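You operate a simulated robot arm through the tools that you are given. There is no shell and no other tool. Be economical: measure what you need, move in short steps, check, and stop when the job is done.

You are at the controls of a simulated two-armed robot. One attempt, no reset.

TASK
Pile two of the three laid-out hex plates on the hex block so the ports run through, and prove them.
Fine: bars over squares of their colour, the top squares on the sides of the tabs; open the white tap and press the yellow button till the green lamp lights. The other plates and the blue tap stay.

Only the result counts: the job must be done as asked and must still hold three seconds after the hand-in. Knocking over, shifting, dropping, spilling or breaking anything else fails it.

THE ROBOT
Two 6-joint arms with fingered hands on one trunk, on a base that drives. Base frame: it is fixed to the floor where the robot stands at the start and does not move with it; the origin is under the middle of the robot, x ahead of it, y to its left, z up; the surface under the hand at the start is at about z = 900. Readings come in mm, degrees, newtons and seconds.
The left shoulder is at the start at [70, 168, 1222], the right one opposite. With the tool pointing down near the work surface each hand reaches from about 700 to 740 mm from the robot's upright axis, wherever it stands, measured 20 degrees to its own side. Places, roughly: blue tap marked rail [300, -100, 1000]; hex plate with blue band (6x7x2 cm) [300, 0, 900]; hex plate with brown band (6x7x2 cm) [500, 0, 900]; hex plate with orange band (6x7x2 cm) [300, 0, 1000]; hex plate with purple band (6x7x2 cm) [500, -100, 900]; hex plate with red band (6x7x2 cm) [300, 0, 900]; hex plate with white band (6x7x2 cm) [500, -200, 900]; hex plate with yellow band (6x7x2 cm) [300, 0, 900]; teal box with two taps [300, -100, 900]; white tap marked pile [300, -100, 900]; yellow button on teal box [300, -100, 1000]. Payload 4 kg a hand.
The tool frame of a hand sits at the grasp point between the pads (the TCP): z along the fingers, y along the line on which they close. The tips reach 26 mm beyond it. Largest opening 132 mm; the body of the gripper starts 73 mm behind the TCP. The gripper is a hand of 3 fingers: y runs from the thumb to the fingers, the wrist lies at [0, 0, -224] in the tool frame.
Orientation is that of the tool frame in the base frame, as a unit quaternion [x, y, z, w]. With the fingers straight down and closing along the base's y, the tool's x points along the base's -x, its y along +y and its z along -z.

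THE INTERFACE
- The arms move only by the tool jog_arm. It takes "left_series", "right_series" or both (then of equal length, played together; a hand with none holds still); each is a list of rows, each a list of 6 numbers: the shift along the base's x, y, z in units of 400 mm (1.0 is 400 mm), then the turn, a rotation vector about the base's x, y, z in units of 45 degrees (1.0 is 45 degrees). In form: [[x, y, z, wx, wy, wz], ...]. A call has 1 to 10 rows; each row is the pose to reach, as a shift and turn from the pose commanded when the call began. A call with a number of a shift or a turn outside -1 to 1 is refused whole. Rows are played at 5 a second. More than 50 mm and 8.6 degrees between two rows, and nothing of the call is played. A pose out of reach is approached as far as the arm can. The call stops where the force on the tool passes 40 N (or 10 N more than at its start, if that is more) or the arm is blocked; 0.2 s more then pass. In this call time passes only in rows, and 0.2 s behind the last. The reply holds the time, the measured pose of the TCP, the force on the tool along the base axes, the opening and the grip force, in the units named above and with some noise, with the torque about the TCP (base axes, N m) and any sound that the robot's microphone picked up, and new pictures: "views" is both (left out), scene, wrist or none (wrist: the cameras of the hands that moved).
- Cameras (640 x 400 px; columns grow to the right, rows downward): "scene" is now at [104.5, -15.8, 1409.8]; the picture's right is [-0.29, -0.96, 0.00], its down [-0.89, 0.27, -0.36] and it looks along [0.35, -0.11, -0.93] (base axes); focal length 214 px, centre (320, 200). "left" rides on the left gripper at [-61, 3, -92] in its tool frame; the picture's right is [-0.05, -1.00, 0.00], its down [0.83, -0.04, -0.55] and it looks along [0.55, -0.03, 0.83] (tool axes); focal length 230 px, centre (320, 200). "right" rides on the right gripper at [62, 3, -92] in its tool frame; the picture's right is [-0.05, 1.00, 0.00], its down [-0.83, -0.04, -0.56] and it looks along [-0.55, -0.03, 0.83] (tool axes); focal length 230 px, centre (320, 200). There is no depth. A picture from a camera that has moved, and an enlarged one, comes with that camera's place and axes in the base frame and with its lens.
- slide_trunk(by): slides the trunk up (or, below 0, down) by that many mm; the arms and the scene camera ride with it, the base frame stays. It gives what a move gives, with no picture.
- steer(legs): drives the robot by 1 to 6 legs, each [ahead, left, turn to the left] in mm, mm and degrees, along the robot's own axes; the way and the turn of a leg run together, so that a leg with both is an arc; at most 1500 mm and 180 degrees a leg. The arms and the cameras ride along, it lands a little off, and it stops where it bumps. It gives what a move gives, and a new picture of the scene camera.
- move_fingers(finger1, finger2, thumb_bend, hand): sets how far each is bent, from 0 (flat) to 1 (curled in); at 0.3 the hand is open as for a grip, at 0.7 the pads meet at the TCP. One left out holds its place. A second passes; each finger stops where it meets its share of the squeeze, and holds until it gets a number again. It is the only way to open and close the hand. It gives what a move gives, with no picture; readings hold the bend of each and the force on the fingers (four entries, about 0 where the hand has none), thumb and palm.
- pan_tilt(pan, tilt): turns the head with the scene camera to pan (to the left, within 86 degrees either way) and tilt (down, from -29 to 69), counted from straight ahead of the robot. It gives what a move gives, and a new picture of the scene camera.
- zoom(camera, box): a new picture of the part [left, top, right, bottom] of that camera's present view, enlarged. It takes no simulated time.
- sign_off(): hands the job in; it is judged then, once.

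Work in short steps. Places have to be worked out from the pictures, the camera data and where the tool is seen: move nearer, look again, correct. Check each grasp and each placing, and mend what went wrong. You have 120 turns and 260 pictures in all, those below and enlarged ones among them. Open the grippers and draw the arms clear of the work before you hand the job in, unless the task says otherwise; then end with one line.

The tools are called after "Call:" as name(argument=value, ...) on one line, values as JSON. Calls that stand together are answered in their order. jog_arm: Moves the arms, as the interface text tells. Its arguments: {"type":"object","properties":{"left_series":{"type":"array","items":{"type":"array","items":{"type":"number"}}},"right_series":{"type":"array","items":{"type":"array","items":{"type":"number"}}},"views":{"type":"string","enum":["both","scene","wrist","none"]}},"required":[]} The other tools are called the same way: slide_trunk (by) slides the trunk up or down; move_fingers (finger1, finger2, thumb_bend, hand) moves the fingers one by one; steer (legs) drives the base; pan_tilt (pan, tilt) turns the head that bears the scene camera; zoom (camera, box) takes an enlarged picture of a part of a camera's view; sign_off () hands the job in.

At the start:

```text
t: 0.0
left_ee_pos: [97.7, 301.6, 378.6]
left_tcp_rot: [0.716, 0.696, 0.062, 0.009]
left_contact_force: [-0.3, -0.1, -0.8]
left_torque: [-0.02, -0.04, 0.02]
left_gripper_width: 131.8
left_finger_force: 0.1
left_shape: jaw
left_bend: [0.3, 0.3, 0.3]
left_finger forces: [0.0, 0.0, 0.0, 0.1, 0.0, 0.0]
right_ee_pos: [310.3, -362.1, 1177.8]
right_tcp_rot: [0.0, 1.0, 0.0, 0.0]
right_contact_force: [-0.2, 1.3, 0.5]
right_torque: [-0.03, 0.01, -0.01]
right_gripper_width: 131.8
right_finger_force: 0.2
right_shape: jaw
right_bend: [0.3, 0.3, 0.3]
right_finger forces: [0.0, 0.1, 0.1, 0.0, 0.0, 0.0]
trunk travel left (down, up): [-668.0, 272.0]
robot x, y, heading: [-2.1, -0.8, 0.1]
head pan, tilt: [-17.1, 68.6]
```

scene: 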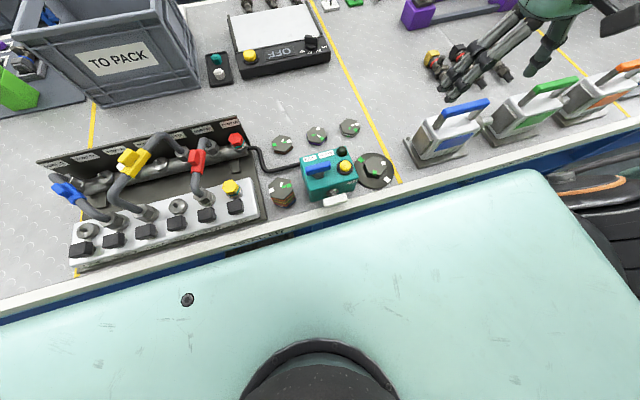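
right: 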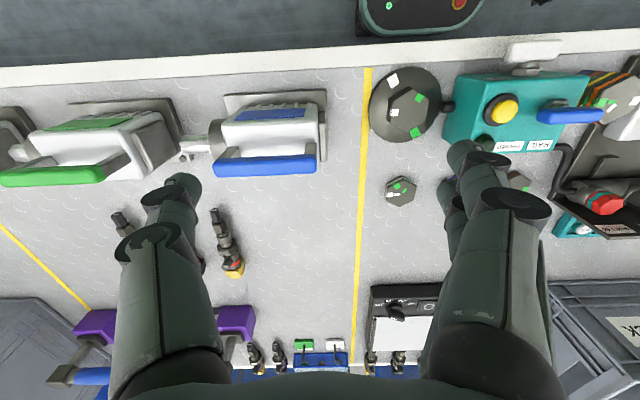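
left: 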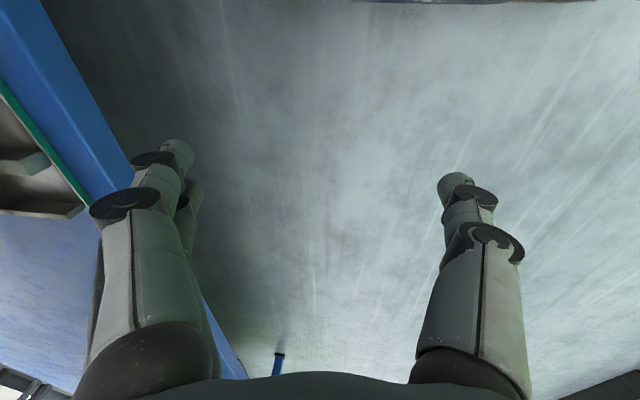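

The scene shows three hex plates behind the teal box, a stack left of it and a block on a round base right of it. I zoom in for detail.

Call:
zoom(camera="scene", box=[230, 100, 410, 215])

Call:
zoom(camera="right", box=[350, 50, 640, 230])

```text
3.48 times, centred on (320, 158) of scene
camera zoom: at [104.5, -15.8, 1409.8], right [-0.29, -0.96, 0.0], down [-0.89, 0.27, -0.36], along [0.35, -0.11, -0.93], focal length 746 px, centre (320, 348)
```

zoom: 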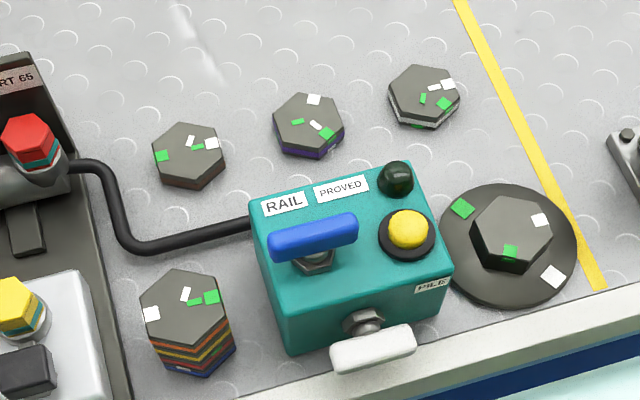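

```text
2.21 times, centred on (495, 140) of right
camera zoom: at [248.6, -358.5, 1270.5], right [0.05, 1.0, 0.0], down [0.83, -0.04, 0.56], along [0.55, -0.03, -0.83], focal length 508 px, centre (-66, 332)
```

zoom: 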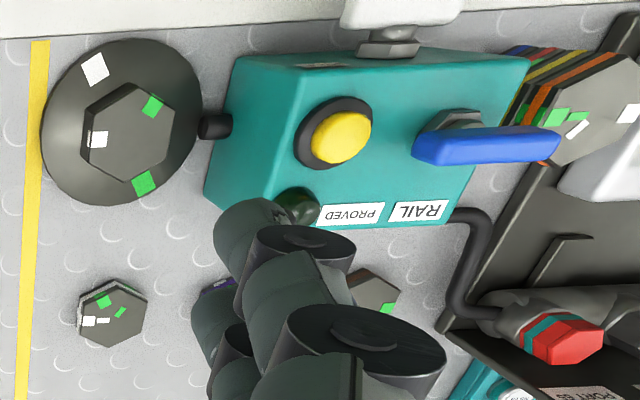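

I zoom harder on each plate, the block and the box from the scene camera.

Call:
zoom(camera="scene", box=[268, 131, 300, 155])

Call:
zoom(camera="scene", box=[301, 123, 333, 147])

Call:
zoom(camera="scene", box=[333, 114, 365, 138])

Call:
zoom(camera="scene", box=[352, 149, 400, 189])

Call:
zoom(camera="scene", box=[296, 140, 364, 210])

Call:
zoom(camera="scene", box=[262, 170, 302, 212])

```text
16.00 times, centred on (284, 143) of scene
camera zoom: at [104.5, -15.8, 1409.8], right [-0.29, -0.96, 0.0], down [-0.89, 0.27, -0.36], along [0.35, -0.11, -0.93], focal length 3432 px, centre (896, 1112)
```

zoom: 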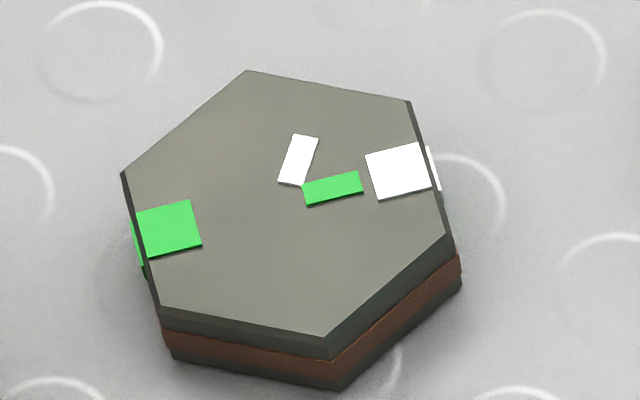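

```text
16.00 times, centred on (317, 135) of scene
camera zoom: at [104.5, -15.8, 1409.8], right [-0.29, -0.96, 0.0], down [-0.89, 0.27, -0.36], along [0.35, -0.11, -0.93], focal length 3432 px, centre (368, 1240)
```

zoom: 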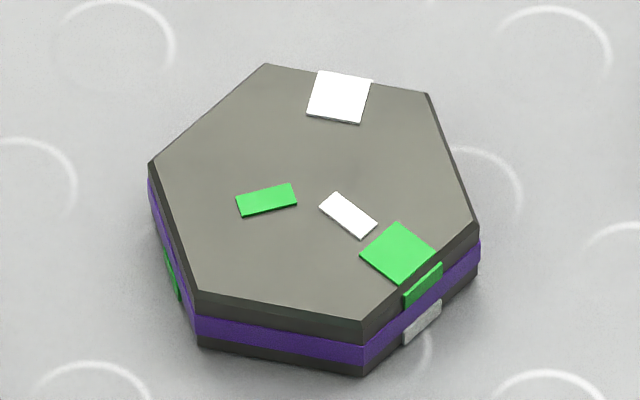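

```text
16.00 times, centred on (349, 126) of scene
camera zoom: at [104.5, -15.8, 1409.8], right [-0.29, -0.96, 0.0], down [-0.89, 0.27, -0.36], along [0.35, -0.11, -0.93], focal length 3432 px, centre (-144, 1384)
```

zoom: 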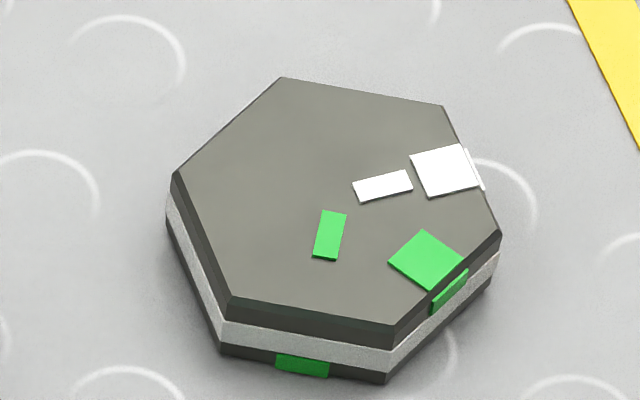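

```text
10.00 times, centred on (376, 169) of scene
camera zoom: at [104.5, -15.8, 1409.8], right [-0.29, -0.96, 0.0], down [-0.89, 0.27, -0.36], along [0.35, -0.11, -0.93], focal length 2145 px, centre (-240, 510)
```

zoom: 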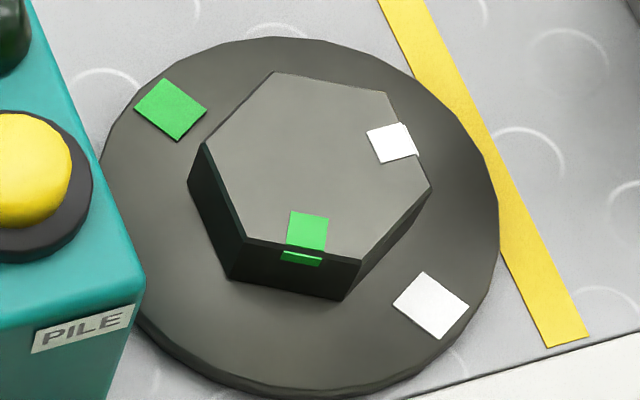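

```text
5.71 times, centred on (330, 175) of scene
camera zoom: at [104.5, -15.8, 1409.8], right [-0.29, -0.96, 0.0], down [-0.89, 0.27, -0.36], along [0.35, -0.11, -0.93], focal length 1226 px, centre (263, 343)
```

zoom: 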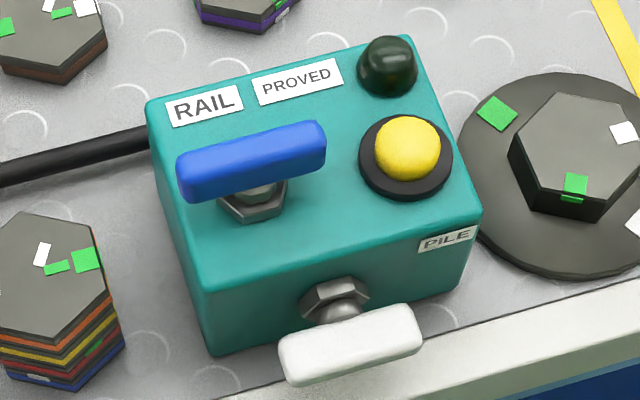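

```text
9.52 times, centred on (282, 191) of scene
camera zoom: at [104.5, -15.8, 1409.8], right [-0.29, -0.96, 0.0], down [-0.89, 0.27, -0.36], along [0.35, -0.11, -0.93], focal length 2043 px, centre (682, 286)
```

zoom: 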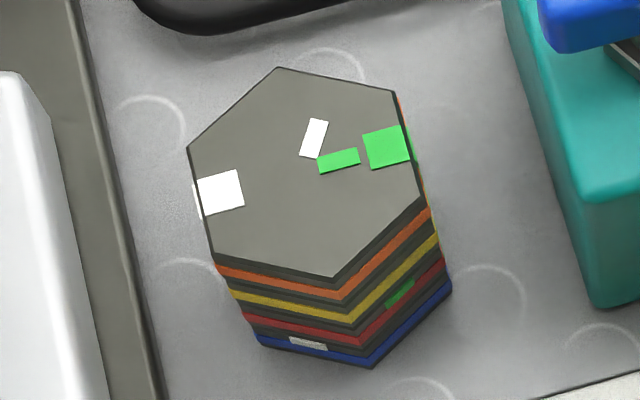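

All hexes lie with their corner axis along x. Reading the marks: white plate first (same orientation as it lies), then brown turned 60° clockwise. This makes the top squares match the tabs. I back off so that the white plate comes into the right hand's reach.

Call:
steer(legs=[[-198, 25, 0]])

Call:
move_fingers(hand="right", finger1=0.43, finger2=0.43, thumb_bend=0.43)

```text
t: 1.6
left_ee_pos: [-102.5, 327.7, 379.1]
left_tcp_rot: [0.716, 0.695, 0.062, 0.009]
left_contact_force: [0.0, 0.2, 0.2]
left_torque: [0.0, 0.02, 0.0]
left_gripper_width: 132.0
left_finger_force: 0.0
left_shape: jaw
left_bend: [0.3, 0.3, 0.3]
left_finger forces: [0.0, 0.0, 0.0, 0.0, 0.0, 0.0]
right_ee_pos: [108.4, -336.1, 1177.4]
right_tcp_rot: [0.001, 1.0, 0.0, 0.0]
right_contact_force: [0.1, -0.1, -0.1]
right_torque: [0.03, -0.01, 0.0]
right_gripper_width: 132.2
right_finger_force: 0.0
right_shape: jaw
right_bend: [0.3, 0.3, 0.3]
right_finger forces: [0.0, 0.1, 0.0, 0.1, 0.0, 0.0]
trunk travel left (down, up): [-668.0, 272.0]
robot x, y, heading: [-203.6, 29.0, -0.4]
head pan, tilt: [-17.1, 68.6]
camera scene: at [-96.1, 9.6, 1409.7], right [-0.3, -0.96, 0.0], down [-0.89, 0.28, -0.36], along [0.35, -0.11, -0.93], focal length 214 px, centre (320, 200)
```

scene: 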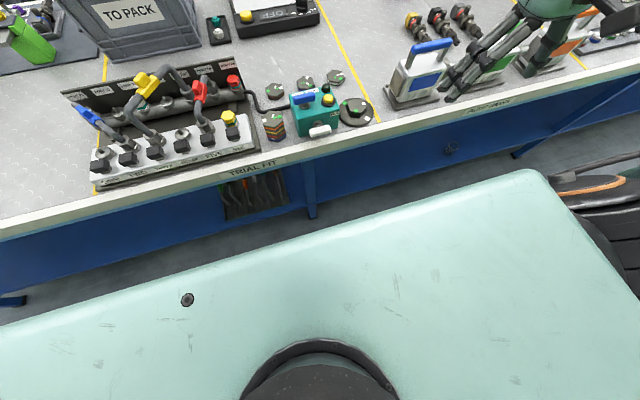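

```text
t: 2.6
left_ee_pos: [-102.2, 327.3, 378.9]
left_tcp_rot: [0.716, 0.696, 0.061, 0.009]
left_contact_force: [0.4, -0.8, -0.3]
left_torque: [-0.01, -0.01, -0.01]
left_gripper_width: 131.8
left_finger_force: 0.1
left_shape: jaw
left_bend: [0.3, 0.3, 0.3]
left_finger forces: [0.1, 0.0, 0.0, 0.1, 0.1, 0.1]
right_ee_pos: [108.4, -337.1, 1177.7]
right_tcp_rot: [0.0, 1.0, 0.0, 0.0]
right_contact_force: [0.7, -0.3, 0.4]
right_torque: [0.02, 0.04, -0.01]
right_gripper_width: 92.3
right_finger_force: 0.1
right_shape: fingers
right_bend: [0.43, 0.43, 0.43]
right_finger forces: [0.0, 0.0, 0.1, 0.0, 0.0, 0.1]
trunk travel left (down, up): [-668.0, 272.0]
robot x, y, heading: [-201.7, 23.7, -0.3]
head pan, tilt: [-17.1, 68.6]
```

Right hand is high and free; I move it horizontally over the white plate (≈[479, -221]).

Call:
jog_arm(right_series=[[0.116, 0.036, 0, 0, 0, 0], [0.232, 0.0725, 0, 0, 0, 0], [0.348, 0.109, 0, 0, 0, 0], [0.463, 0.145, 0, 0, 0, 0], [0.579, 0.181, 0, 0, 0, 0], [0.695, 0.2175, 0, 0, 0, 0], [0.811, 0.254, 0, 0, 0, 0], [0.927, 0.29, 0, 0, 0, 0], [0.927, 0.29, -0.12, 0, 0, 0]], views="wrist")

Call:
pan_tilt(pan=-25, tilt=40)

```text
t: 4.6
left_ee_pos: [-101.7, 327.1, 377.2]
left_tcp_rot: [0.717, 0.695, 0.061, 0.009]
left_contact_force: [-0.8, -0.7, 0.3]
left_torque: [-0.02, 0.0, 0.02]
left_gripper_width: 131.7
left_finger_force: 0.1
left_shape: jaw
left_bend: [0.3, 0.3, 0.3]
left_finger forces: [0.0, 0.1, 0.0, 0.1, 0.0, 0.0]
right_ee_pos: [290.8, -385.2, 1108.2]
right_tcp_rot: [0.001, 1.0, 0.002, 0.0]
right_contact_force: [2.0, 0.1, 0.1]
right_torque: [0.02, 0.01, 0.01]
right_gripper_width: 91.8
right_finger_force: 0.0
right_shape: fingers
right_bend: [0.43, 0.43, 0.43]
right_finger forces: [0.1, 0.1, 0.0, 0.1, 0.0, 0.0]
right hand out of reach, approached as far as the arm can: row 2, 3, 4, 5, 6, 7, 8, 9
trunk travel left (down, up): [-668.0, 272.0]
robot x, y, heading: [-200.1, 29.7, -0.3]
head pan, tilt: [-17.1, 68.6]
camera right: at [228.8, -382.0, 1200.3], right [0.05, 1.0, 0.0], down [0.83, -0.05, 0.56], along [0.55, -0.03, -0.83], focal length 230 px, centre (320, 200)
```

right: 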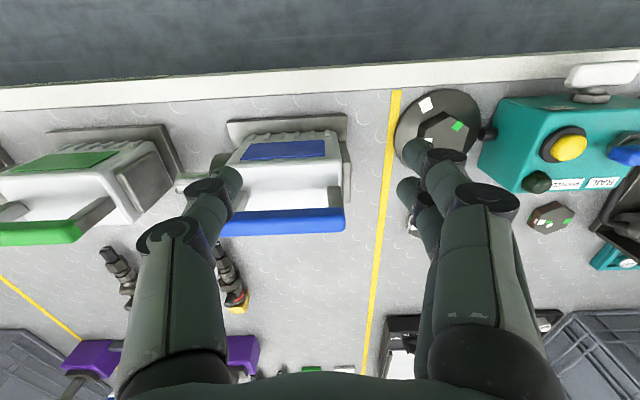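

```text
t: 5.5
left_ee_pos: [-103.0, 328.0, 378.8]
left_tcp_rot: [0.716, 0.696, 0.062, 0.01]
left_contact_force: [-0.5, -0.7, 0.5]
left_torque: [0.0, -0.01, 0.02]
left_gripper_width: 131.9
left_finger_force: 0.2
left_shape: jaw
left_bend: [0.3, 0.3, 0.3]
left_finger forces: [0.0, 0.0, 0.0, 0.0, 0.1, 0.0]
right_ee_pos: [289.2, -384.5, 1108.5]
right_tcp_rot: [0.002, 1.0, 0.0, 0.001]
right_contact_force: [0.0, -0.1, 0.5]
right_torque: [0.0, -0.02, 0.0]
right_gripper_width: 92.1
right_finger_force: 0.1
right_shape: fingers
right_bend: [0.43, 0.43, 0.43]
right_finger forces: [0.0, 0.1, 0.1, 0.1, 0.1, 0.0]
trunk travel left (down, up): [-668.0, 272.0]
robot x, y, heading: [-198.9, 26.6, -0.0]
head pan, tilt: [-25.0, 40.0]
camera scene: at [-73.0, -9.7, 1445.6], right [-0.42, -0.91, 0.0], down [-0.58, 0.27, -0.77], along [0.69, -0.32, -0.64], focal length 214 px, centre (320, 200)
```

scene: 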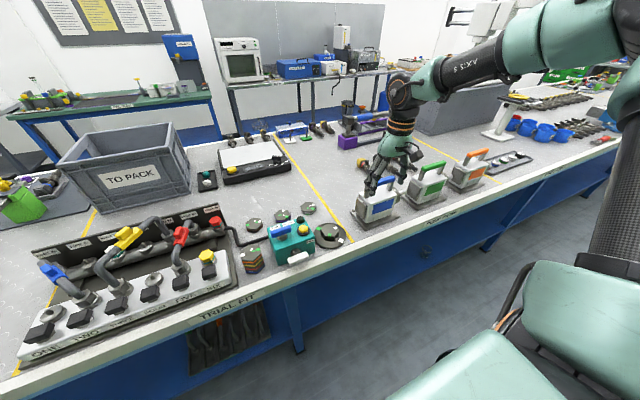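

At that height the reach is short. I raise the trunk by 150 mm, which should lift the arm clear and extend the reach at travel height.

Call:
slide_trunk(by=150)

```text
t: 7.3
left_ee_pos: [-103.1, 327.6, 527.1]
left_tcp_rot: [0.716, 0.696, 0.062, 0.009]
left_contact_force: [0.0, -0.5, 0.1]
left_torque: [0.02, -0.02, 0.0]
left_gripper_width: 132.0
left_finger_force: 0.1
left_shape: jaw
left_bend: [0.3, 0.3, 0.3]
left_finger forces: [0.0, 0.0, 0.0, 0.0, 0.0, 0.0]
right_ee_pos: [289.4, -383.9, 1259.6]
right_tcp_rot: [0.001, 1.0, 0.001, 0.001]
right_contact_force: [-0.7, 0.3, 0.5]
right_torque: [0.04, -0.02, 0.01]
right_gripper_width: 91.9
right_finger_force: 0.0
right_shape: fingers
right_bend: [0.43, 0.43, 0.43]
right_finger forces: [0.0, 0.0, 0.0, 0.0, 0.0, 0.0]
trunk travel left (down, up): [-818.0, 122.0]
robot x, y, heading: [-200.1, 22.0, -0.1]
head pan, tilt: [-25.0, 40.0]
```

I now move diagonally to above the white plate at z≈1110.

Call:
jog_arm(right_series=[[0.068, 0.058, -0.054, 0, 0, 0], [0.136, 0.116, -0.107, 0, 0, 0], [0.204, 0.175, -0.161, 0, 0, 0], [0.271, 0.233, -0.214, 0, 0, 0], [0.339, 0.291, -0.268, 0, 0, 0], [0.407, 0.349, -0.321, 0, 0, 0], [0.475, 0.407, -0.375, 0, 0, 0]], views="wrist")

```text
t: 8.9
left_ee_pos: [-101.1, 326.6, 528.6]
left_tcp_rot: [0.716, 0.695, 0.063, 0.009]
left_contact_force: [1.1, 0.2, 0.4]
left_torque: [0.01, 0.02, 0.0]
left_gripper_width: 132.0
left_finger_force: 0.0
left_shape: jaw
left_bend: [0.3, 0.3, 0.3]
left_finger forces: [0.0, 0.0, 0.0, 0.0, 0.0, 0.0]
right_ee_pos: [303.2, -384.7, 1137.3]
right_tcp_rot: [0.001, 1.0, 0.002, 0.001]
right_contact_force: [0.5, -0.6, 0.0]
right_torque: [0.04, 0.01, 0.04]
right_gripper_width: 91.9
right_finger_force: 0.0
right_shape: fingers
right_bend: [0.43, 0.43, 0.43]
right_finger forces: [0.0, 0.0, 0.0, 0.1, 0.0, 0.1]
right hand out of reach, approached as far as the arm can: row 1, 2, 3, 4, 5, 6, 7
trunk travel left (down, up): [-818.0, 122.0]
robot x, y, heading: [-201.7, 26.9, -0.1]
head pan, tilt: [-25.0, 40.0]
camera right: at [241.8, -381.8, 1229.7], right [0.05, 1.0, 0.0], down [0.83, -0.05, 0.56], along [0.56, -0.03, -0.83], focal length 230 px, centre (320, 200)
```

right: 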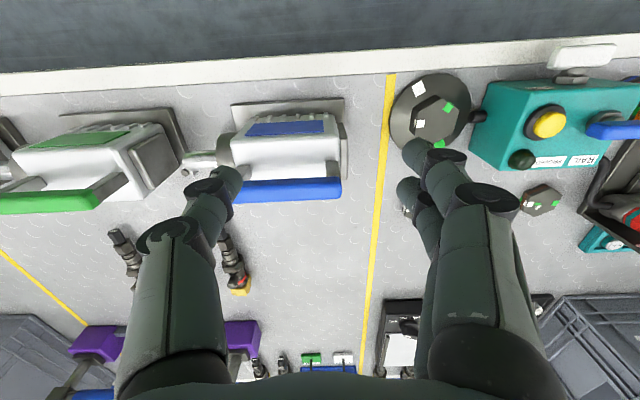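

The pose got stuck near a limit; I test small moves separately: straight +y, then +x.

Call:
jog_arm(right_series=[[0, 0.1, 0, 0, 0, 0], [0, 0.2, 0, 0, 0, 0]], views="none")

Call:
jog_arm(right_series=[[0.1, 0, 0, 0, 0, 0], [0.2, 0, 0, 0, 0, 0]], views="none")

```text
t: 9.5
left_ee_pos: [-102.4, 328.0, 527.9]
left_tcp_rot: [0.716, 0.695, 0.062, 0.009]
left_contact_force: [-1.6, 0.0, 0.3]
left_torque: [-0.01, -0.01, 0.0]
left_gripper_width: 132.0
left_finger_force: 0.0
left_shape: jaw
left_bend: [0.3, 0.3, 0.3]
left_finger forces: [0.0, 0.1, 0.0, 0.0, 0.0, 0.1]
right_ee_pos: [265.6, -348.6, 1135.2]
right_tcp_rot: [0.001, 1.0, 0.001, 0.002]
right_contact_force: [-0.6, -0.2, -0.2]
right_torque: [-0.01, 0.02, -0.03]
right_gripper_width: 91.9
right_finger_force: 0.0
right_shape: fingers
right_bend: [0.43, 0.43, 0.43]
right_finger forces: [0.0, 0.0, 0.1, 0.0, 0.1, 0.0]
right hand out of reach, approached as far as the arm can: row 1, 2
trunk travel left (down, up): [-818.0, 122.0]
robot x, y, heading: [-197.7, 26.3, -0.1]
head pan, tilt: [-25.0, 40.0]
```

```text
t: 10.1
left_ee_pos: [-101.8, 326.8, 529.3]
left_tcp_rot: [0.716, 0.695, 0.062, 0.009]
left_contact_force: [1.6, -0.3, 0.3]
left_torque: [0.01, 0.03, -0.03]
left_gripper_width: 132.0
left_finger_force: 0.1
left_shape: jaw
left_bend: [0.3, 0.3, 0.3]
left_finger forces: [0.0, 0.1, 0.0, 0.1, 0.1, 0.1]
right_ee_pos: [304.3, -386.3, 1134.6]
right_tcp_rot: [0.001, 1.0, 0.002, 0.001]
right_contact_force: [0.3, -0.7, -0.8]
right_torque: [0.01, -0.02, 0.0]
right_gripper_width: 91.8
right_finger_force: 0.0
right_shape: fingers
right_bend: [0.43, 0.43, 0.43]
right_finger forces: [0.0, 0.1, 0.0, 0.0, 0.1, 0.0]
right hand out of reach, approached as far as the arm can: row 1, 2
trunk travel left (down, up): [-818.0, 122.0]
robot x, y, heading: [-197.7, 26.0, -0.0]
head pan, tilt: [-25.0, 40.0]
```

The bound looks like a joint limit rather than length; I test whether a yaw turn opens it.

Call:
jog_arm(right_series=[[0, 0, 0, 0, 0, 0.18], [0, 0, 0, 0, 0, 0.36], [0, 0, 0, 0, 0, 0.54], [0, 0, 0, 0, 0, 0.7], [0, 0.1, 0, 0, 0, 0.7], [0, 0.2, 0, 0, 0, 0.7], [0, 0.3, 0, 0, 0, 0.7]], views="none")

```text
t: 11.7
left_ee_pos: [-103.3, 327.5, 527.7]
left_tcp_rot: [0.717, 0.695, 0.061, 0.009]
left_contact_force: [-0.4, 0.4, -0.8]
left_torque: [-0.05, -0.02, -0.02]
left_gripper_width: 131.9
left_finger_force: 0.0
left_shape: jaw
left_bend: [0.3, 0.3, 0.3]
left_finger forces: [0.1, 0.1, 0.0, 0.0, 0.1, 0.0]
right_ee_pos: [254.4, -339.7, 1138.7]
right_tcp_rot: [-0.271, 0.963, 0.001, 0.002]
right_contact_force: [0.3, 0.5, 0.0]
right_torque: [0.01, 0.02, -0.05]
right_gripper_width: 91.9
right_finger_force: 0.0
right_shape: fingers
right_bend: [0.43, 0.43, 0.43]
right_finger forces: [0.1, 0.1, 0.1, 0.1, 0.0, 0.0]
right hand out of reach, approached as far as the arm can: row 5, 6, 7
trunk travel left (down, up): [-818.0, 122.0]
robot x, y, heading: [-202.1, 27.6, -0.1]
head pan, tilt: [-25.0, 40.0]
```

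The bound seems to be an azimuth limit at short radius. I raise the trunk fully, extend to r≈720 first, then swing inward along the arc.

Call:
slide_trunk(by=120)

Call:
jog_arm(right_series=[[0.063, -0.058, -0.036, 0, 0, -0.175], [0.126, -0.116, -0.071, 0, 0, -0.35], [0.189, -0.174, -0.107, 0, 0, -0.525], [0.2515, -0.231, -0.143, 0, 0, -0.7], [0.324, -0.146, -0.143, 0, 0, -0.7], [0.3865, -0.056, -0.143, 0, 0, -0.7], [0.443, 0.039, -0.143, 0, 0, -0.7], [0.493, 0.137, -0.143, 0, 0, -0.7], [0.5365, 0.239, -0.143, 0, 0, -0.7], [0.56, 0.297, -0.143, 0, 0, -0.7]], views="wrist")

```text
t: 13.2
left_ee_pos: [-102.0, 327.1, 648.7]
left_tcp_rot: [0.717, 0.695, 0.061, 0.009]
left_contact_force: [0.4, -0.4, -0.2]
left_torque: [0.01, -0.03, 0.01]
left_gripper_width: 132.0
left_finger_force: 0.0
left_shape: jaw
left_bend: [0.3, 0.3, 0.3]
left_finger forces: [0.1, 0.1, 0.0, 0.1, 0.0, 0.1]
right_ee_pos: [256.7, -339.6, 1257.7]
right_tcp_rot: [-0.27, 0.963, 0.001, 0.001]
right_contact_force: [-0.6, -0.5, 0.4]
right_torque: [-0.01, -0.05, -0.04]
right_gripper_width: 92.0
right_finger_force: 0.1
right_shape: fingers
right_bend: [0.43, 0.43, 0.43]
right_finger forces: [0.0, 0.0, 0.1, 0.0, 0.0, 0.1]
trunk travel left (down, up): [-938.0, 2.0]
robot x, y, heading: [-201.3, 26.5, -0.0]
head pan, tilt: [-25.0, 40.0]
```

```text
t: 15.4
left_ee_pos: [-102.1, 328.1, 647.4]
left_tcp_rot: [0.716, 0.695, 0.063, 0.009]
left_contact_force: [-1.0, 1.1, 0.1]
left_torque: [0.0, -0.01, -0.02]
left_gripper_width: 132.0
left_finger_force: 0.0
left_shape: jaw
left_bend: [0.3, 0.3, 0.3]
left_finger forces: [0.0, 0.1, 0.0, 0.0, 0.1, 0.0]
right_ee_pos: [310.0, -395.8, 1218.2]
right_tcp_rot: [0.001, 1.0, 0.002, 0.002]
right_contact_force: [-0.7, -0.3, 0.2]
right_torque: [-0.01, 0.01, -0.05]
right_gripper_width: 92.0
right_finger_force: 0.1
right_shape: fingers
right_bend: [0.43, 0.43, 0.43]
right_finger forces: [0.0, 0.0, 0.0, 0.1, 0.1, 0.0]
right hand out of reach, approached as far as the arm can: row 3, 4, 5, 6, 7, 8, 9, 10
trunk travel left (down, up): [-938.0, 2.0]
robot x, y, heading: [-201.5, 25.6, 0.1]
head pan, tilt: [-25.0, 40.0]
camera right: at [249.2, -393.0, 1308.6], right [0.05, 1.0, 0.0], down [0.83, -0.05, 0.56], along [0.56, -0.03, -0.83], focal length 230 px, centre (320, 200)
```

right: 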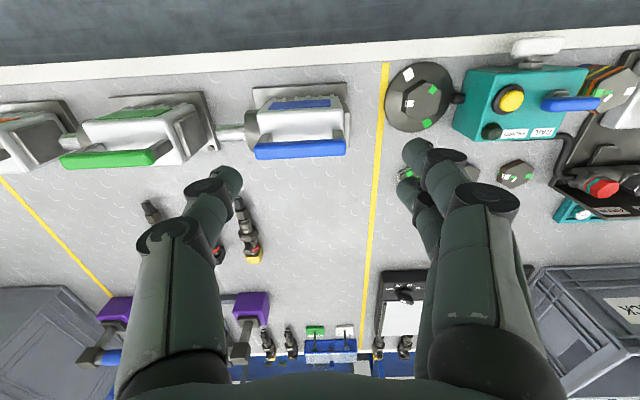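

The limit is a pan limit (hand can't come inside ~-40° of the robot axis at short radius). I'll instead turn the robot left 45°, so the hand's free sector faces the work; first retract the hand a bit.

Call:
jog_arm(right_series=[[-0.1, 0.01, 0, 0, 0, 0], [-0.2, 0.02, 0, 0, 0, 0], [-0.3, 0.03, 0, 0, 0, 0]], views="none")

Call:
steer(legs=[[0, 0, 45], [-96, -167, 0]])

Call:
pan_tilt(pan=-50, tilt=50)

```text
t: 16.2
left_ee_pos: [-103.3, 325.6, 648.6]
left_tcp_rot: [0.716, 0.696, 0.063, 0.009]
left_contact_force: [0.2, 0.0, -0.4]
left_torque: [0.02, -0.01, -0.01]
left_gripper_width: 132.1
left_finger_force: 0.1
left_shape: jaw
left_bend: [0.3, 0.3, 0.3]
left_finger forces: [0.0, 0.0, 0.1, 0.0, 0.1, 0.1]
right_ee_pos: [187.6, -392.4, 1217.9]
right_tcp_rot: [0.001, 1.0, 0.003, 0.003]
right_contact_force: [0.2, -0.6, -0.6]
right_torque: [0.02, -0.02, -0.04]
right_gripper_width: 91.9
right_finger_force: 0.0
right_shape: fingers
right_bend: [0.43, 0.43, 0.43]
right_finger forces: [0.0, 0.0, 0.0, 0.0, 0.1, 0.1]
trunk travel left (down, up): [-938.0, 2.0]
robot x, y, heading: [-201.6, 28.1, -0.4]
head pan, tilt: [-25.0, 40.0]
```

```text
t: 19.8
left_ee_pos: [-295.7, 127.1, 647.4]
left_tcp_rot: [0.395, 0.917, 0.059, -0.014]
left_contact_force: [-0.1, -0.7, -0.3]
left_torque: [-0.03, 0.03, 0.0]
left_gripper_width: 132.0
left_finger_force: 0.0
left_shape: jaw
left_bend: [0.3, 0.3, 0.3]
left_finger forces: [0.0, 0.0, 0.0, 0.0, 0.1, 0.0]
right_ee_pos: [418.4, -172.7, 1217.3]
right_tcp_rot: [-0.382, 0.924, 0.0, 0.001]
right_contact_force: [-0.9, 0.9, -0.6]
right_torque: [0.0, 0.01, 0.01]
right_gripper_width: 91.6
right_finger_force: 0.0
right_shape: fingers
right_bend: [0.43, 0.43, 0.43]
right_finger forces: [0.1, 0.0, 0.2, 0.1, 0.1, 0.1]
trunk travel left (down, up): [-938.0, 2.0]
robot x, y, heading: [-151.8, -160.8, 44.9]
head pan, tilt: [-25.0, 40.0]
camera scene: at [-37.7, -88.0, 1715.6], right [0.34, -0.94, 0.0], down [-0.6, -0.22, -0.77], along [0.72, 0.26, -0.64], focal length 214 px, centre (320, 200)
```

scene: 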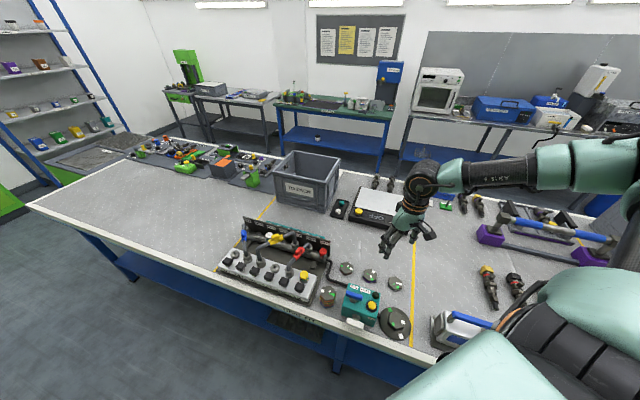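

```text
t: 20.7
left_ee_pos: [-296.9, 122.8, 648.5]
left_tcp_rot: [0.395, 0.916, 0.061, -0.016]
left_contact_force: [0.0, 0.2, -0.3]
left_torque: [-0.01, 0.03, -0.01]
left_gripper_width: 132.0
left_finger_force: 0.1
left_shape: jaw
left_bend: [0.3, 0.3, 0.3]
left_finger forces: [0.0, 0.1, 0.1, 0.0, 0.0, 0.0]
right_ee_pos: [419.6, -177.8, 1217.3]
right_tcp_rot: [-0.383, 0.924, 0.003, 0.001]
right_contact_force: [-0.8, -0.2, -0.1]
right_torque: [0.0, 0.01, 0.03]
right_gripper_width: 92.0
right_finger_force: 0.1
right_shape: fingers
right_bend: [0.43, 0.43, 0.43]
right_finger forces: [0.0, 0.1, 0.0, 0.0, 0.1, 0.1]
trunk travel left (down, up): [-938.0, 2.0]
robot x, y, heading: [-153.2, -159.4, 45.3]
head pan, tilt: [-50.0, 50.0]
camera scene: at [-38.9, -130.9, 1701.6], right [-0.09, -1.0, 0.0], down [-0.76, 0.07, -0.64], along [0.64, -0.05, -0.77], focal length 214 px, centre (320, 200)
```

scene: 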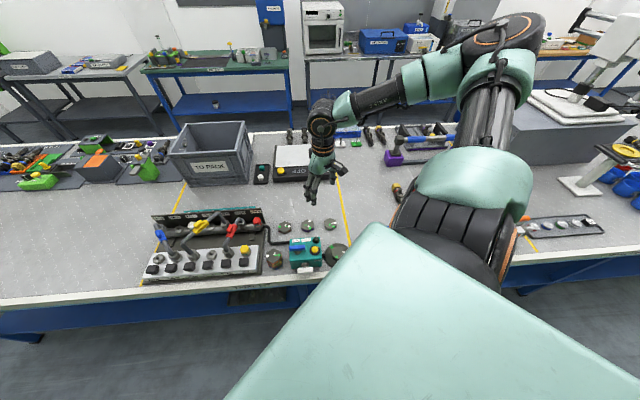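

The free hand now sits over the work area. I square the tool yaw to the base frame (-45°) and shift to above the white plate.

Call:
jog_arm(right_series=[[0.025, -0.018, 0, 0, 0, -0.167], [0.05, -0.036, 0, 0, 0, -0.333], [0.075, -0.054, 0, 0, 0, -0.5], [0.1, -0.072, 0, 0, 0, -0.667], [0.125, -0.09, 0, 0, 0, -0.833], [0.15, -0.108, 0, 0, 0, -1.0]], views="wrist")

```text
t: 22.1
left_ee_pos: [-296.0, 125.0, 647.7]
left_tcp_rot: [0.395, 0.916, 0.061, -0.015]
left_contact_force: [-1.4, -0.5, -0.3]
left_torque: [0.02, -0.03, 0.02]
left_gripper_width: 132.0
left_finger_force: 0.0
left_shape: jaw
left_bend: [0.3, 0.3, 0.3]
left_finger forces: [0.1, 0.0, 0.0, 0.0, 0.0, 0.0]
right_ee_pos: [478.7, -208.1, 1217.8]
right_tcp_rot: [0.001, 1.0, 0.001, 0.002]
right_contact_force: [-0.5, 0.0, 0.0]
right_torque: [-0.02, -0.01, -0.01]
right_gripper_width: 91.8
right_finger_force: 0.1
right_shape: fingers
right_bend: [0.43, 0.43, 0.43]
right_finger forces: [0.1, 0.0, 0.1, 0.0, 0.0, 0.1]
right hand out of reach, approached as far as the arm can: row 5, 6
trunk travel left (down, up): [-938.0, 2.0]
robot x, y, heading: [-154.5, -159.8, 45.0]
head pan, tilt: [-50.0, 50.0]
camera right: at [415.1, -205.9, 1309.4], right [0.05, 1.0, 0.0], down [0.83, -0.05, 0.56], along [0.56, -0.03, -0.83], focal length 230 px, centre (320, 200)
```

right: 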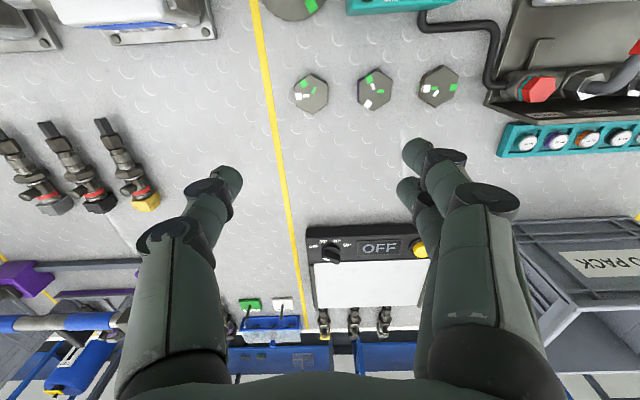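

Pose is squared and the wrist view confirms the plate at ≈[477, -222]. I nudge the base for more reach margin.

Call:
steer(legs=[[7, -35, 0]])

```text
t: 23.0
left_ee_pos: [-270.5, 107.2, 646.3]
left_tcp_rot: [0.396, 0.916, 0.061, -0.012]
left_contact_force: [0.2, 0.0, -0.6]
left_torque: [-0.02, -0.03, -0.01]
left_gripper_width: 132.1
left_finger_force: 0.1
left_shape: jaw
left_bend: [0.3, 0.3, 0.3]
left_finger forces: [0.0, 0.0, 0.0, 0.1, 0.0, 0.0]
right_ee_pos: [499.4, -224.0, 1220.7]
right_tcp_rot: [0.0, 1.0, -0.001, 0.005]
right_contact_force: [-0.2, 0.7, 0.7]
right_torque: [-0.07, -0.07, -0.01]
right_gripper_width: 91.9
right_finger_force: 0.1
right_shape: fingers
right_bend: [0.43, 0.43, 0.43]
right_finger forces: [0.0, 0.1, 0.0, 0.0, 0.1, 0.0]
trunk travel left (down, up): [-938.0, 2.0]
robot x, y, heading: [-122.9, -177.5, 45.0]
head pan, tilt: [-50.0, 50.0]
camera scene: at [-20.3, -142.1, 1702.2], right [-0.09, -1.0, 0.0], down [-0.76, 0.06, -0.65], along [0.65, -0.06, -0.76], focal length 214 px, centre (320, 200)
```

scene: 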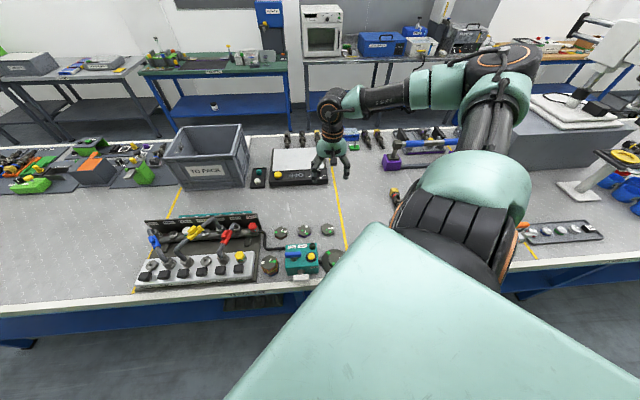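

I centre over the plate, then lower the trunk by 200 mm.

Call:
jog_arm(right_series=[[-0.05, 0.005, 0, 0, 0, 0]], views="none")

Call:
slide_trunk(by=-190)

Call:
jog_arm(right_series=[[0, 0, 0, 0, 0, 0]], views="wrist")

```text
t: 23.4
left_ee_pos: [-265.7, 103.2, 649.6]
left_tcp_rot: [0.395, 0.916, 0.062, -0.019]
left_contact_force: [0.3, -0.8, 1.1]
left_torque: [0.02, 0.03, 0.01]
left_gripper_width: 131.8
left_finger_force: 0.1
left_shape: jaw
left_bend: [0.3, 0.3, 0.3]
left_finger forces: [0.0, 0.0, 0.0, 0.0, 0.0, 0.0]
right_ee_pos: [487.8, -225.6, 1215.0]
right_tcp_rot: [0.0, 1.0, 0.002, 0.001]
right_contact_force: [0.6, -0.6, -0.4]
right_torque: [0.0, 0.01, 0.0]
right_gripper_width: 91.9
right_finger_force: 0.1
right_shape: fingers
right_bend: [0.43, 0.43, 0.43]
right_finger forces: [0.0, 0.1, 0.1, 0.0, 0.1, 0.0]
right hand out of reach, approached as far as the arm can: row 1
trunk travel left (down, up): [-938.0, 2.0]
robot x, y, heading: [-124.4, -180.2, 44.7]
head pan, tilt: [-50.0, 50.0]
```

```text
t: 25.4
left_ee_pos: [-268.3, 104.7, 458.2]
left_tcp_rot: [0.395, 0.917, 0.06, -0.016]
left_contact_force: [0.2, 0.4, -0.2]
left_torque: [0.02, 0.04, -0.01]
left_gripper_width: 132.0
left_finger_force: 0.0
left_shape: jaw
left_bend: [0.3, 0.3, 0.3]
left_finger forces: [0.1, 0.0, 0.1, 0.0, 0.1, 0.0]
right_ee_pos: [483.4, -223.1, 1027.8]
right_tcp_rot: [0.0, 1.0, 0.002, 0.001]
right_contact_force: [0.9, 0.8, -0.4]
right_torque: [0.01, 0.04, 0.0]
right_gripper_width: 92.0
right_finger_force: 0.1
right_shape: fingers
right_bend: [0.43, 0.43, 0.43]
right_finger forces: [0.1, 0.0, 0.0, 0.0, 0.1, 0.0]
trunk travel left (down, up): [-748.0, 192.0]
robot x, y, heading: [-123.3, -181.2, 44.9]
head pan, tilt: [-50.0, 50.0]
```

```text
t: 25.9
left_ee_pos: [-267.5, 104.4, 458.6]
left_tcp_rot: [0.395, 0.916, 0.061, -0.016]
left_contact_force: [0.3, 0.1, -0.7]
left_torque: [-0.04, -0.01, 0.03]
left_gripper_width: 131.8
left_finger_force: 0.0
left_shape: jaw
left_bend: [0.3, 0.3, 0.3]
left_finger forces: [0.1, 0.1, 0.0, 0.1, 0.0, 0.1]
right_ee_pos: [484.9, -222.1, 1028.7]
right_tcp_rot: [0.0, 1.0, 0.002, 0.001]
right_contact_force: [-0.8, -0.2, 0.2]
right_torque: [-0.01, -0.01, -0.03]
right_gripper_width: 91.9
right_finger_force: 0.1
right_shape: fingers
right_bend: [0.43, 0.43, 0.43]
right_finger forces: [0.1, 0.0, 0.0, 0.1, 0.0, 0.0]
trunk travel left (down, up): [-748.0, 192.0]
robot x, y, heading: [-125.4, -179.2, 44.8]
head pan, tilt: [-50.0, 50.0]
camera right: at [422.4, -219.4, 1119.9], right [0.05, 1.0, 0.0], down [0.83, -0.04, 0.56], along [0.56, -0.03, -0.83], focal length 230 px, centre (320, 200)
```

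right: 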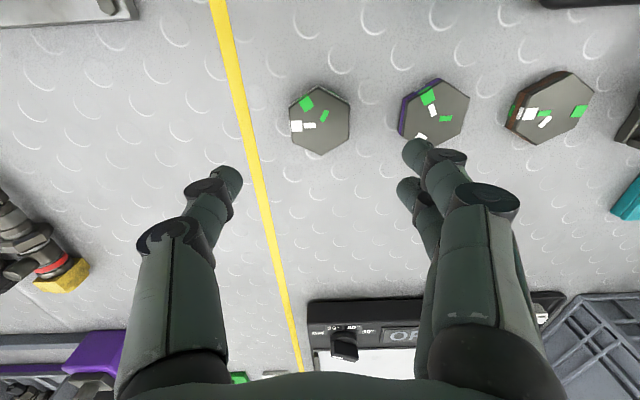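

Plate centred at ≈[477, -222] and the hand straddles it well. I descend to TCP z≈933.

Call:
jog_arm(right_series=[[-0.018, 0, -0.08, 0, 0, 0], [-0.018, 0, -0.16, 0, 0, 0], [-0.018, 0, -0.235, 0, 0, 0]], views="both")

```text
t: 26.6
left_ee_pos: [-266.6, 105.8, 456.9]
left_tcp_rot: [0.396, 0.916, 0.061, -0.016]
left_contact_force: [-0.4, -0.2, 0.4]
left_torque: [-0.03, 0.01, 0.0]
left_gripper_width: 132.0
left_finger_force: 0.0
left_shape: jaw
left_bend: [0.3, 0.3, 0.3]
left_finger forces: [0.0, 0.1, 0.1, 0.1, 0.0, 0.1]
right_ee_pos: [478.1, -222.5, 933.3]
right_tcp_rot: [0.0, 1.0, 0.002, 0.001]
right_contact_force: [-0.9, 0.3, 0.4]
right_torque: [-0.01, 0.0, 0.01]
right_gripper_width: 91.7
right_finger_force: 0.2
right_shape: fingers
right_bend: [0.43, 0.43, 0.43]
right_finger forces: [0.0, 0.0, 0.0, 0.0, 0.0, 0.0]
trunk travel left (down, up): [-748.0, 192.0]
robot x, y, heading: [-122.5, -179.8, 45.0]
head pan, tilt: [-50.0, 50.0]
camera scene: at [-9.3, -147.9, 1511.5], right [-0.09, -1.0, 0.0], down [-0.76, 0.07, -0.64], along [0.64, -0.06, -0.77], focal length 214 px, centre (320, 200)
camera right: at [415.5, -220.0, 1026.0], right [0.05, 1.0, 0.0], down [0.83, -0.04, 0.56], along [0.56, -0.03, -0.83], focal length 230 px, centre (320, 200)
```

scene: 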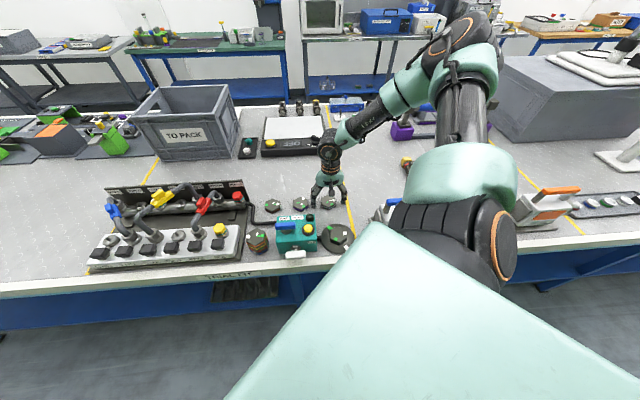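
right: 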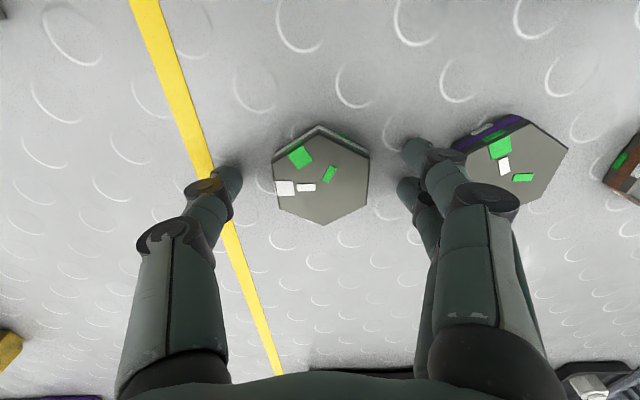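

The hand straddles the plate well. Down 3 mm more and close.

Call:
jog_arm(right_series=[[0, 0, -0.009, 0, 0, 0]], views="none")

Call:
move_fingers(hand="right", finger1=0.65, finger2=0.65, thumb_bend=0.65)

Call:
zoom(camera="right", box=[180, 60, 500, 260])

```text
t: 27.1
left_ee_pos: [-268.1, 104.5, 459.4]
left_tcp_rot: [0.395, 0.916, 0.061, -0.016]
left_contact_force: [0.2, -0.2, 0.4]
left_torque: [0.0, 0.02, -0.01]
left_gripper_width: 132.0
left_finger_force: 0.0
left_shape: jaw
left_bend: [0.3, 0.3, 0.3]
left_finger forces: [0.0, 0.0, 0.0, 0.0, 0.1, 0.1]
right_ee_pos: [476.2, -222.3, 931.3]
right_tcp_rot: [-0.001, 1.0, 0.001, 0.002]
right_contact_force: [-0.8, -1.5, 3.3]
right_torque: [0.06, 0.07, 0.03]
right_gripper_width: 91.6
right_finger_force: 2.1
right_shape: fingers
right_bend: [0.43, 0.43, 0.43]
right_finger forces: [2.7, 0.1, 0.0, 0.1, 1.0, 0.0]
trunk travel left (down, up): [-748.0, 192.0]
robot x, y, heading: [-126.2, -180.1, 44.9]
head pan, tilt: [-50.0, 50.0]
```

```text
t: 28.1
left_ee_pos: [-269.1, 104.6, 458.9]
left_tcp_rot: [0.396, 0.916, 0.061, -0.015]
left_contact_force: [-0.2, 0.6, -0.2]
left_torque: [0.01, 0.01, 0.03]
left_gripper_width: 132.0
left_finger_force: 0.0
left_shape: jaw
left_bend: [0.3, 0.3, 0.3]
left_finger forces: [0.0, 0.1, 0.0, 0.0, 0.1, 0.0]
right_ee_pos: [476.0, -223.1, 932.6]
right_tcp_rot: [-0.001, 1.0, 0.002, 0.004]
right_contact_force: [3.7, 3.0, 14.4]
right_torque: [0.42, 0.0, -0.07]
right_gripper_width: 50.3
right_finger_force: 18.2
right_shape: fingers
right_bend: [0.57, 0.57, 0.59]
right_finger forces: [13.1, 10.2, 0.1, 0.0, 13.4, 0.1]
trunk travel left (down, up): [-748.0, 192.0]
robot x, y, heading: [-122.8, -180.7, 45.0]
head pan, tilt: [-50.0, 50.0]
```

```text
2.00 times, centred on (340, 160) of right
camera zoom: at [414.4, -219.7, 1024.4], right [0.05, 1.0, 0.0], down [0.83, -0.04, 0.56], along [0.56, -0.03, -0.83], focal length 460 px, centre (280, 280)
```

zoom: 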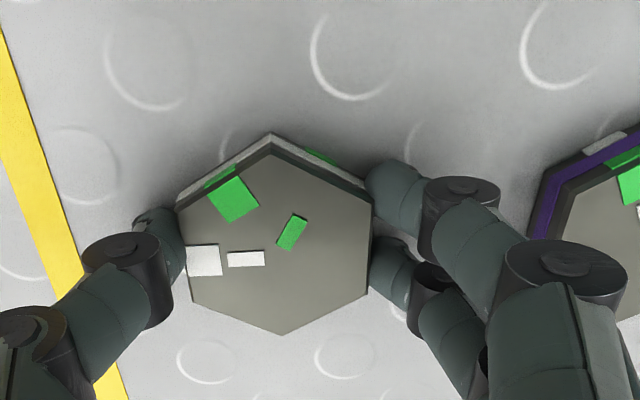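

Plate held at 50 mm width, ~13 N per finger. Lift 70 mm in steps and check.

Call:
jog_arm(right_series=[[0, 0, 0.02, 0, 0, 0], [0, 0, 0.08, 0, 0, 0], [0, 0, 0.18, 0, 0, 0], [0, 0, 0.2, 0, 0, 0]], views="wrist")

Call:
zoom(camera="scene", box=[230, 140, 390, 270])

```text
t: 29.1
left_ee_pos: [-267.4, 105.2, 457.8]
left_tcp_rot: [0.395, 0.917, 0.061, -0.016]
left_contact_force: [0.0, 0.0, 0.6]
left_torque: [0.0, 0.0, -0.01]
left_gripper_width: 131.7
left_finger_force: 0.0
left_shape: jaw
left_bend: [0.3, 0.3, 0.3]
left_finger forces: [0.1, 0.0, 0.1, 0.1, 0.1, 0.1]
right_ee_pos: [479.0, -222.1, 1009.0]
right_tcp_rot: [-0.001, 1.0, 0.001, 0.001]
right_contact_force: [0.1, -0.2, -2.5]
right_torque: [0.0, 0.0, -0.01]
right_gripper_width: 49.7
right_finger_force: 12.4
right_shape: fingers
right_bend: [0.57, 0.57, 0.59]
right_finger forces: [6.7, 6.4, 0.0, 0.1, 13.0, 0.0]
trunk travel left (down, up): [-748.0, 192.0]
robot x, y, heading: [-122.6, -180.2, 44.9]
head pan, tilt: [-50.0, 50.0]
camera right: at [416.7, -219.0, 1101.0], right [0.05, 1.0, 0.0], down [0.83, -0.04, 0.56], along [0.56, -0.03, -0.83], focal length 230 px, centre (320, 200)
```

right: 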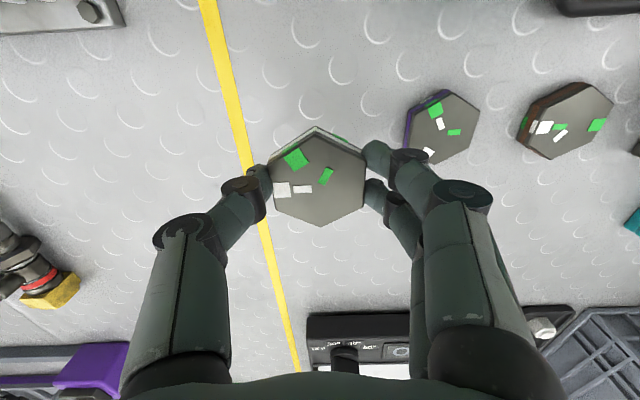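

```text
3.08 times, centred on (310, 205) of scene
camera zoom: at [-9.3, -148.3, 1511.5], right [-0.09, -1.0, 0.0], down [-0.76, 0.07, -0.64], along [0.64, -0.06, -0.77], focal length 660 px, centre (351, 185)
```

zoom: 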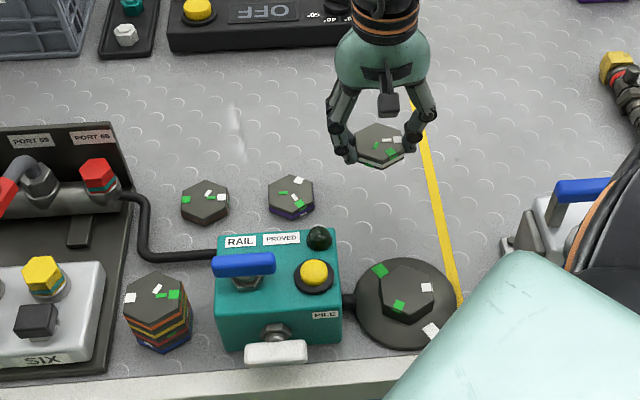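

The plate is held level (weight 2.5 N, yaw ≈0). Before moving over the block I take a precise zoom on the block.

Call:
zoom(camera="scene", box=[310, 195, 350, 227])

Call:
jog_arm(right_series=[[-0.08, -0.015, 0.05, 0, 0, 0], [-0.19, -0.03, 0.07, 0, 0, 0], [-0.3, -0.03, 0.07, 0, 0, 0], [-0.37, -0.03, 0.07, 0, 0, 0]], views="wrist")

Call:
zoom(camera="scene", box=[300, 180, 360, 228])

```text
12.50 times, centred on (330, 211) of scene
camera zoom: at [-9.3, -148.3, 1511.5], right [-0.09, -1.0, 0.0], down [-0.76, 0.07, -0.64], along [0.64, -0.06, -0.77], focal length 2681 px, centre (195, 62)
```

zoom: 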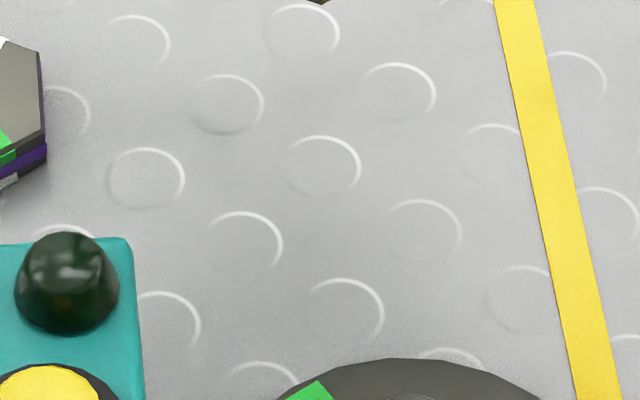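

```text
t: 30.1
left_ee_pos: [-267.7, 106.2, 459.0]
left_tcp_rot: [0.395, 0.917, 0.061, -0.016]
left_contact_force: [-0.1, 0.4, -0.6]
left_torque: [0.03, 0.01, 0.02]
left_gripper_width: 131.8
left_finger_force: 0.2
left_shape: jaw
left_bend: [0.3, 0.3, 0.3]
left_finger forces: [0.1, 0.1, 0.0, 0.0, 0.0, 0.1]
right_ee_pos: [374.9, -172.6, 1014.7]
right_tcp_rot: [-0.002, 1.0, -0.001, 0.001]
right_contact_force: [-0.1, -0.7, -2.2]
right_torque: [-0.01, -0.02, -0.01]
right_gripper_width: 49.6
right_finger_force: 13.4
right_shape: fingers
right_bend: [0.57, 0.57, 0.59]
right_finger forces: [6.5, 6.5, 0.0, 0.1, 13.0, 0.0]
right hand out of reach, approached as far as the arm can: row 1, 2, 3, 4
trunk travel left (down, up): [-748.0, 192.0]
robot x, y, heading: [-124.0, -182.9, 44.8]
head pan, tilt: [-50.0, 50.0]
camera right: at [313.8, -169.8, 1106.4], right [0.05, 1.0, 0.0], down [0.83, -0.04, 0.56], along [0.56, -0.03, -0.83], focal length 230 px, centre (320, 200)
```

right: 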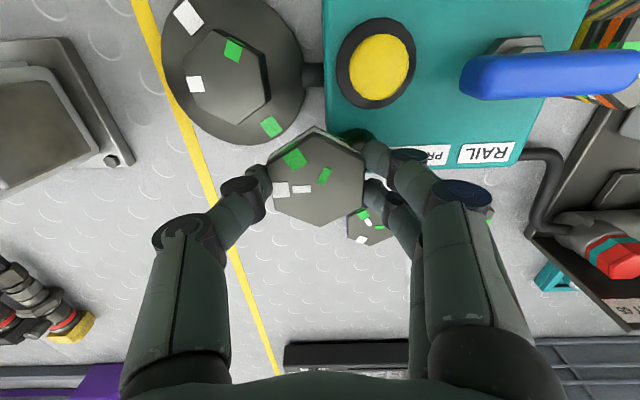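

```text
8.33 times, centred on (330, 204) of scene
camera zoom: at [-10.2, -147.2, 1511.6], right [-0.09, -1.0, 0.0], down [-0.76, 0.07, -0.64], along [0.64, -0.06, -0.77], focal length 1787 px, centre (237, 167)
```

zoom: 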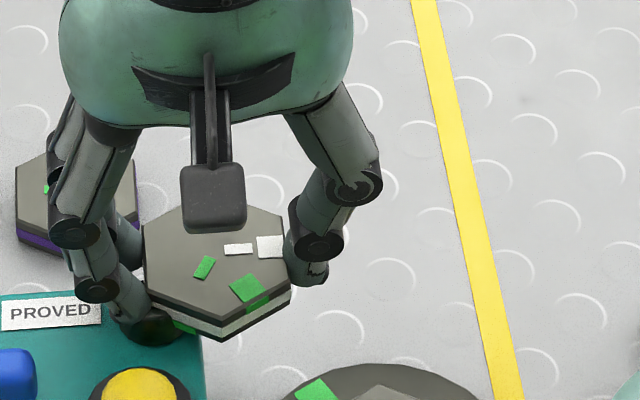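

The move slid along a reach limit toward the box; no contact, but I back away. The annulus is wider when the hand is higher relative to the shoulder, so I'll lower the trunk and raise the hand.

Call:
jog_arm(right_series=[[0.1, -0.03, 0.01, 0, 0, 0], [0.2, -0.11, 0.02, 0, 0, 0], [0.2, -0.11, 0.1, 0, 0, 0], [0.2, -0.11, 0.2, 0, 0, 0]], views="none")

```text
refused: row 2 steps farther than a row can; nothing moved
```

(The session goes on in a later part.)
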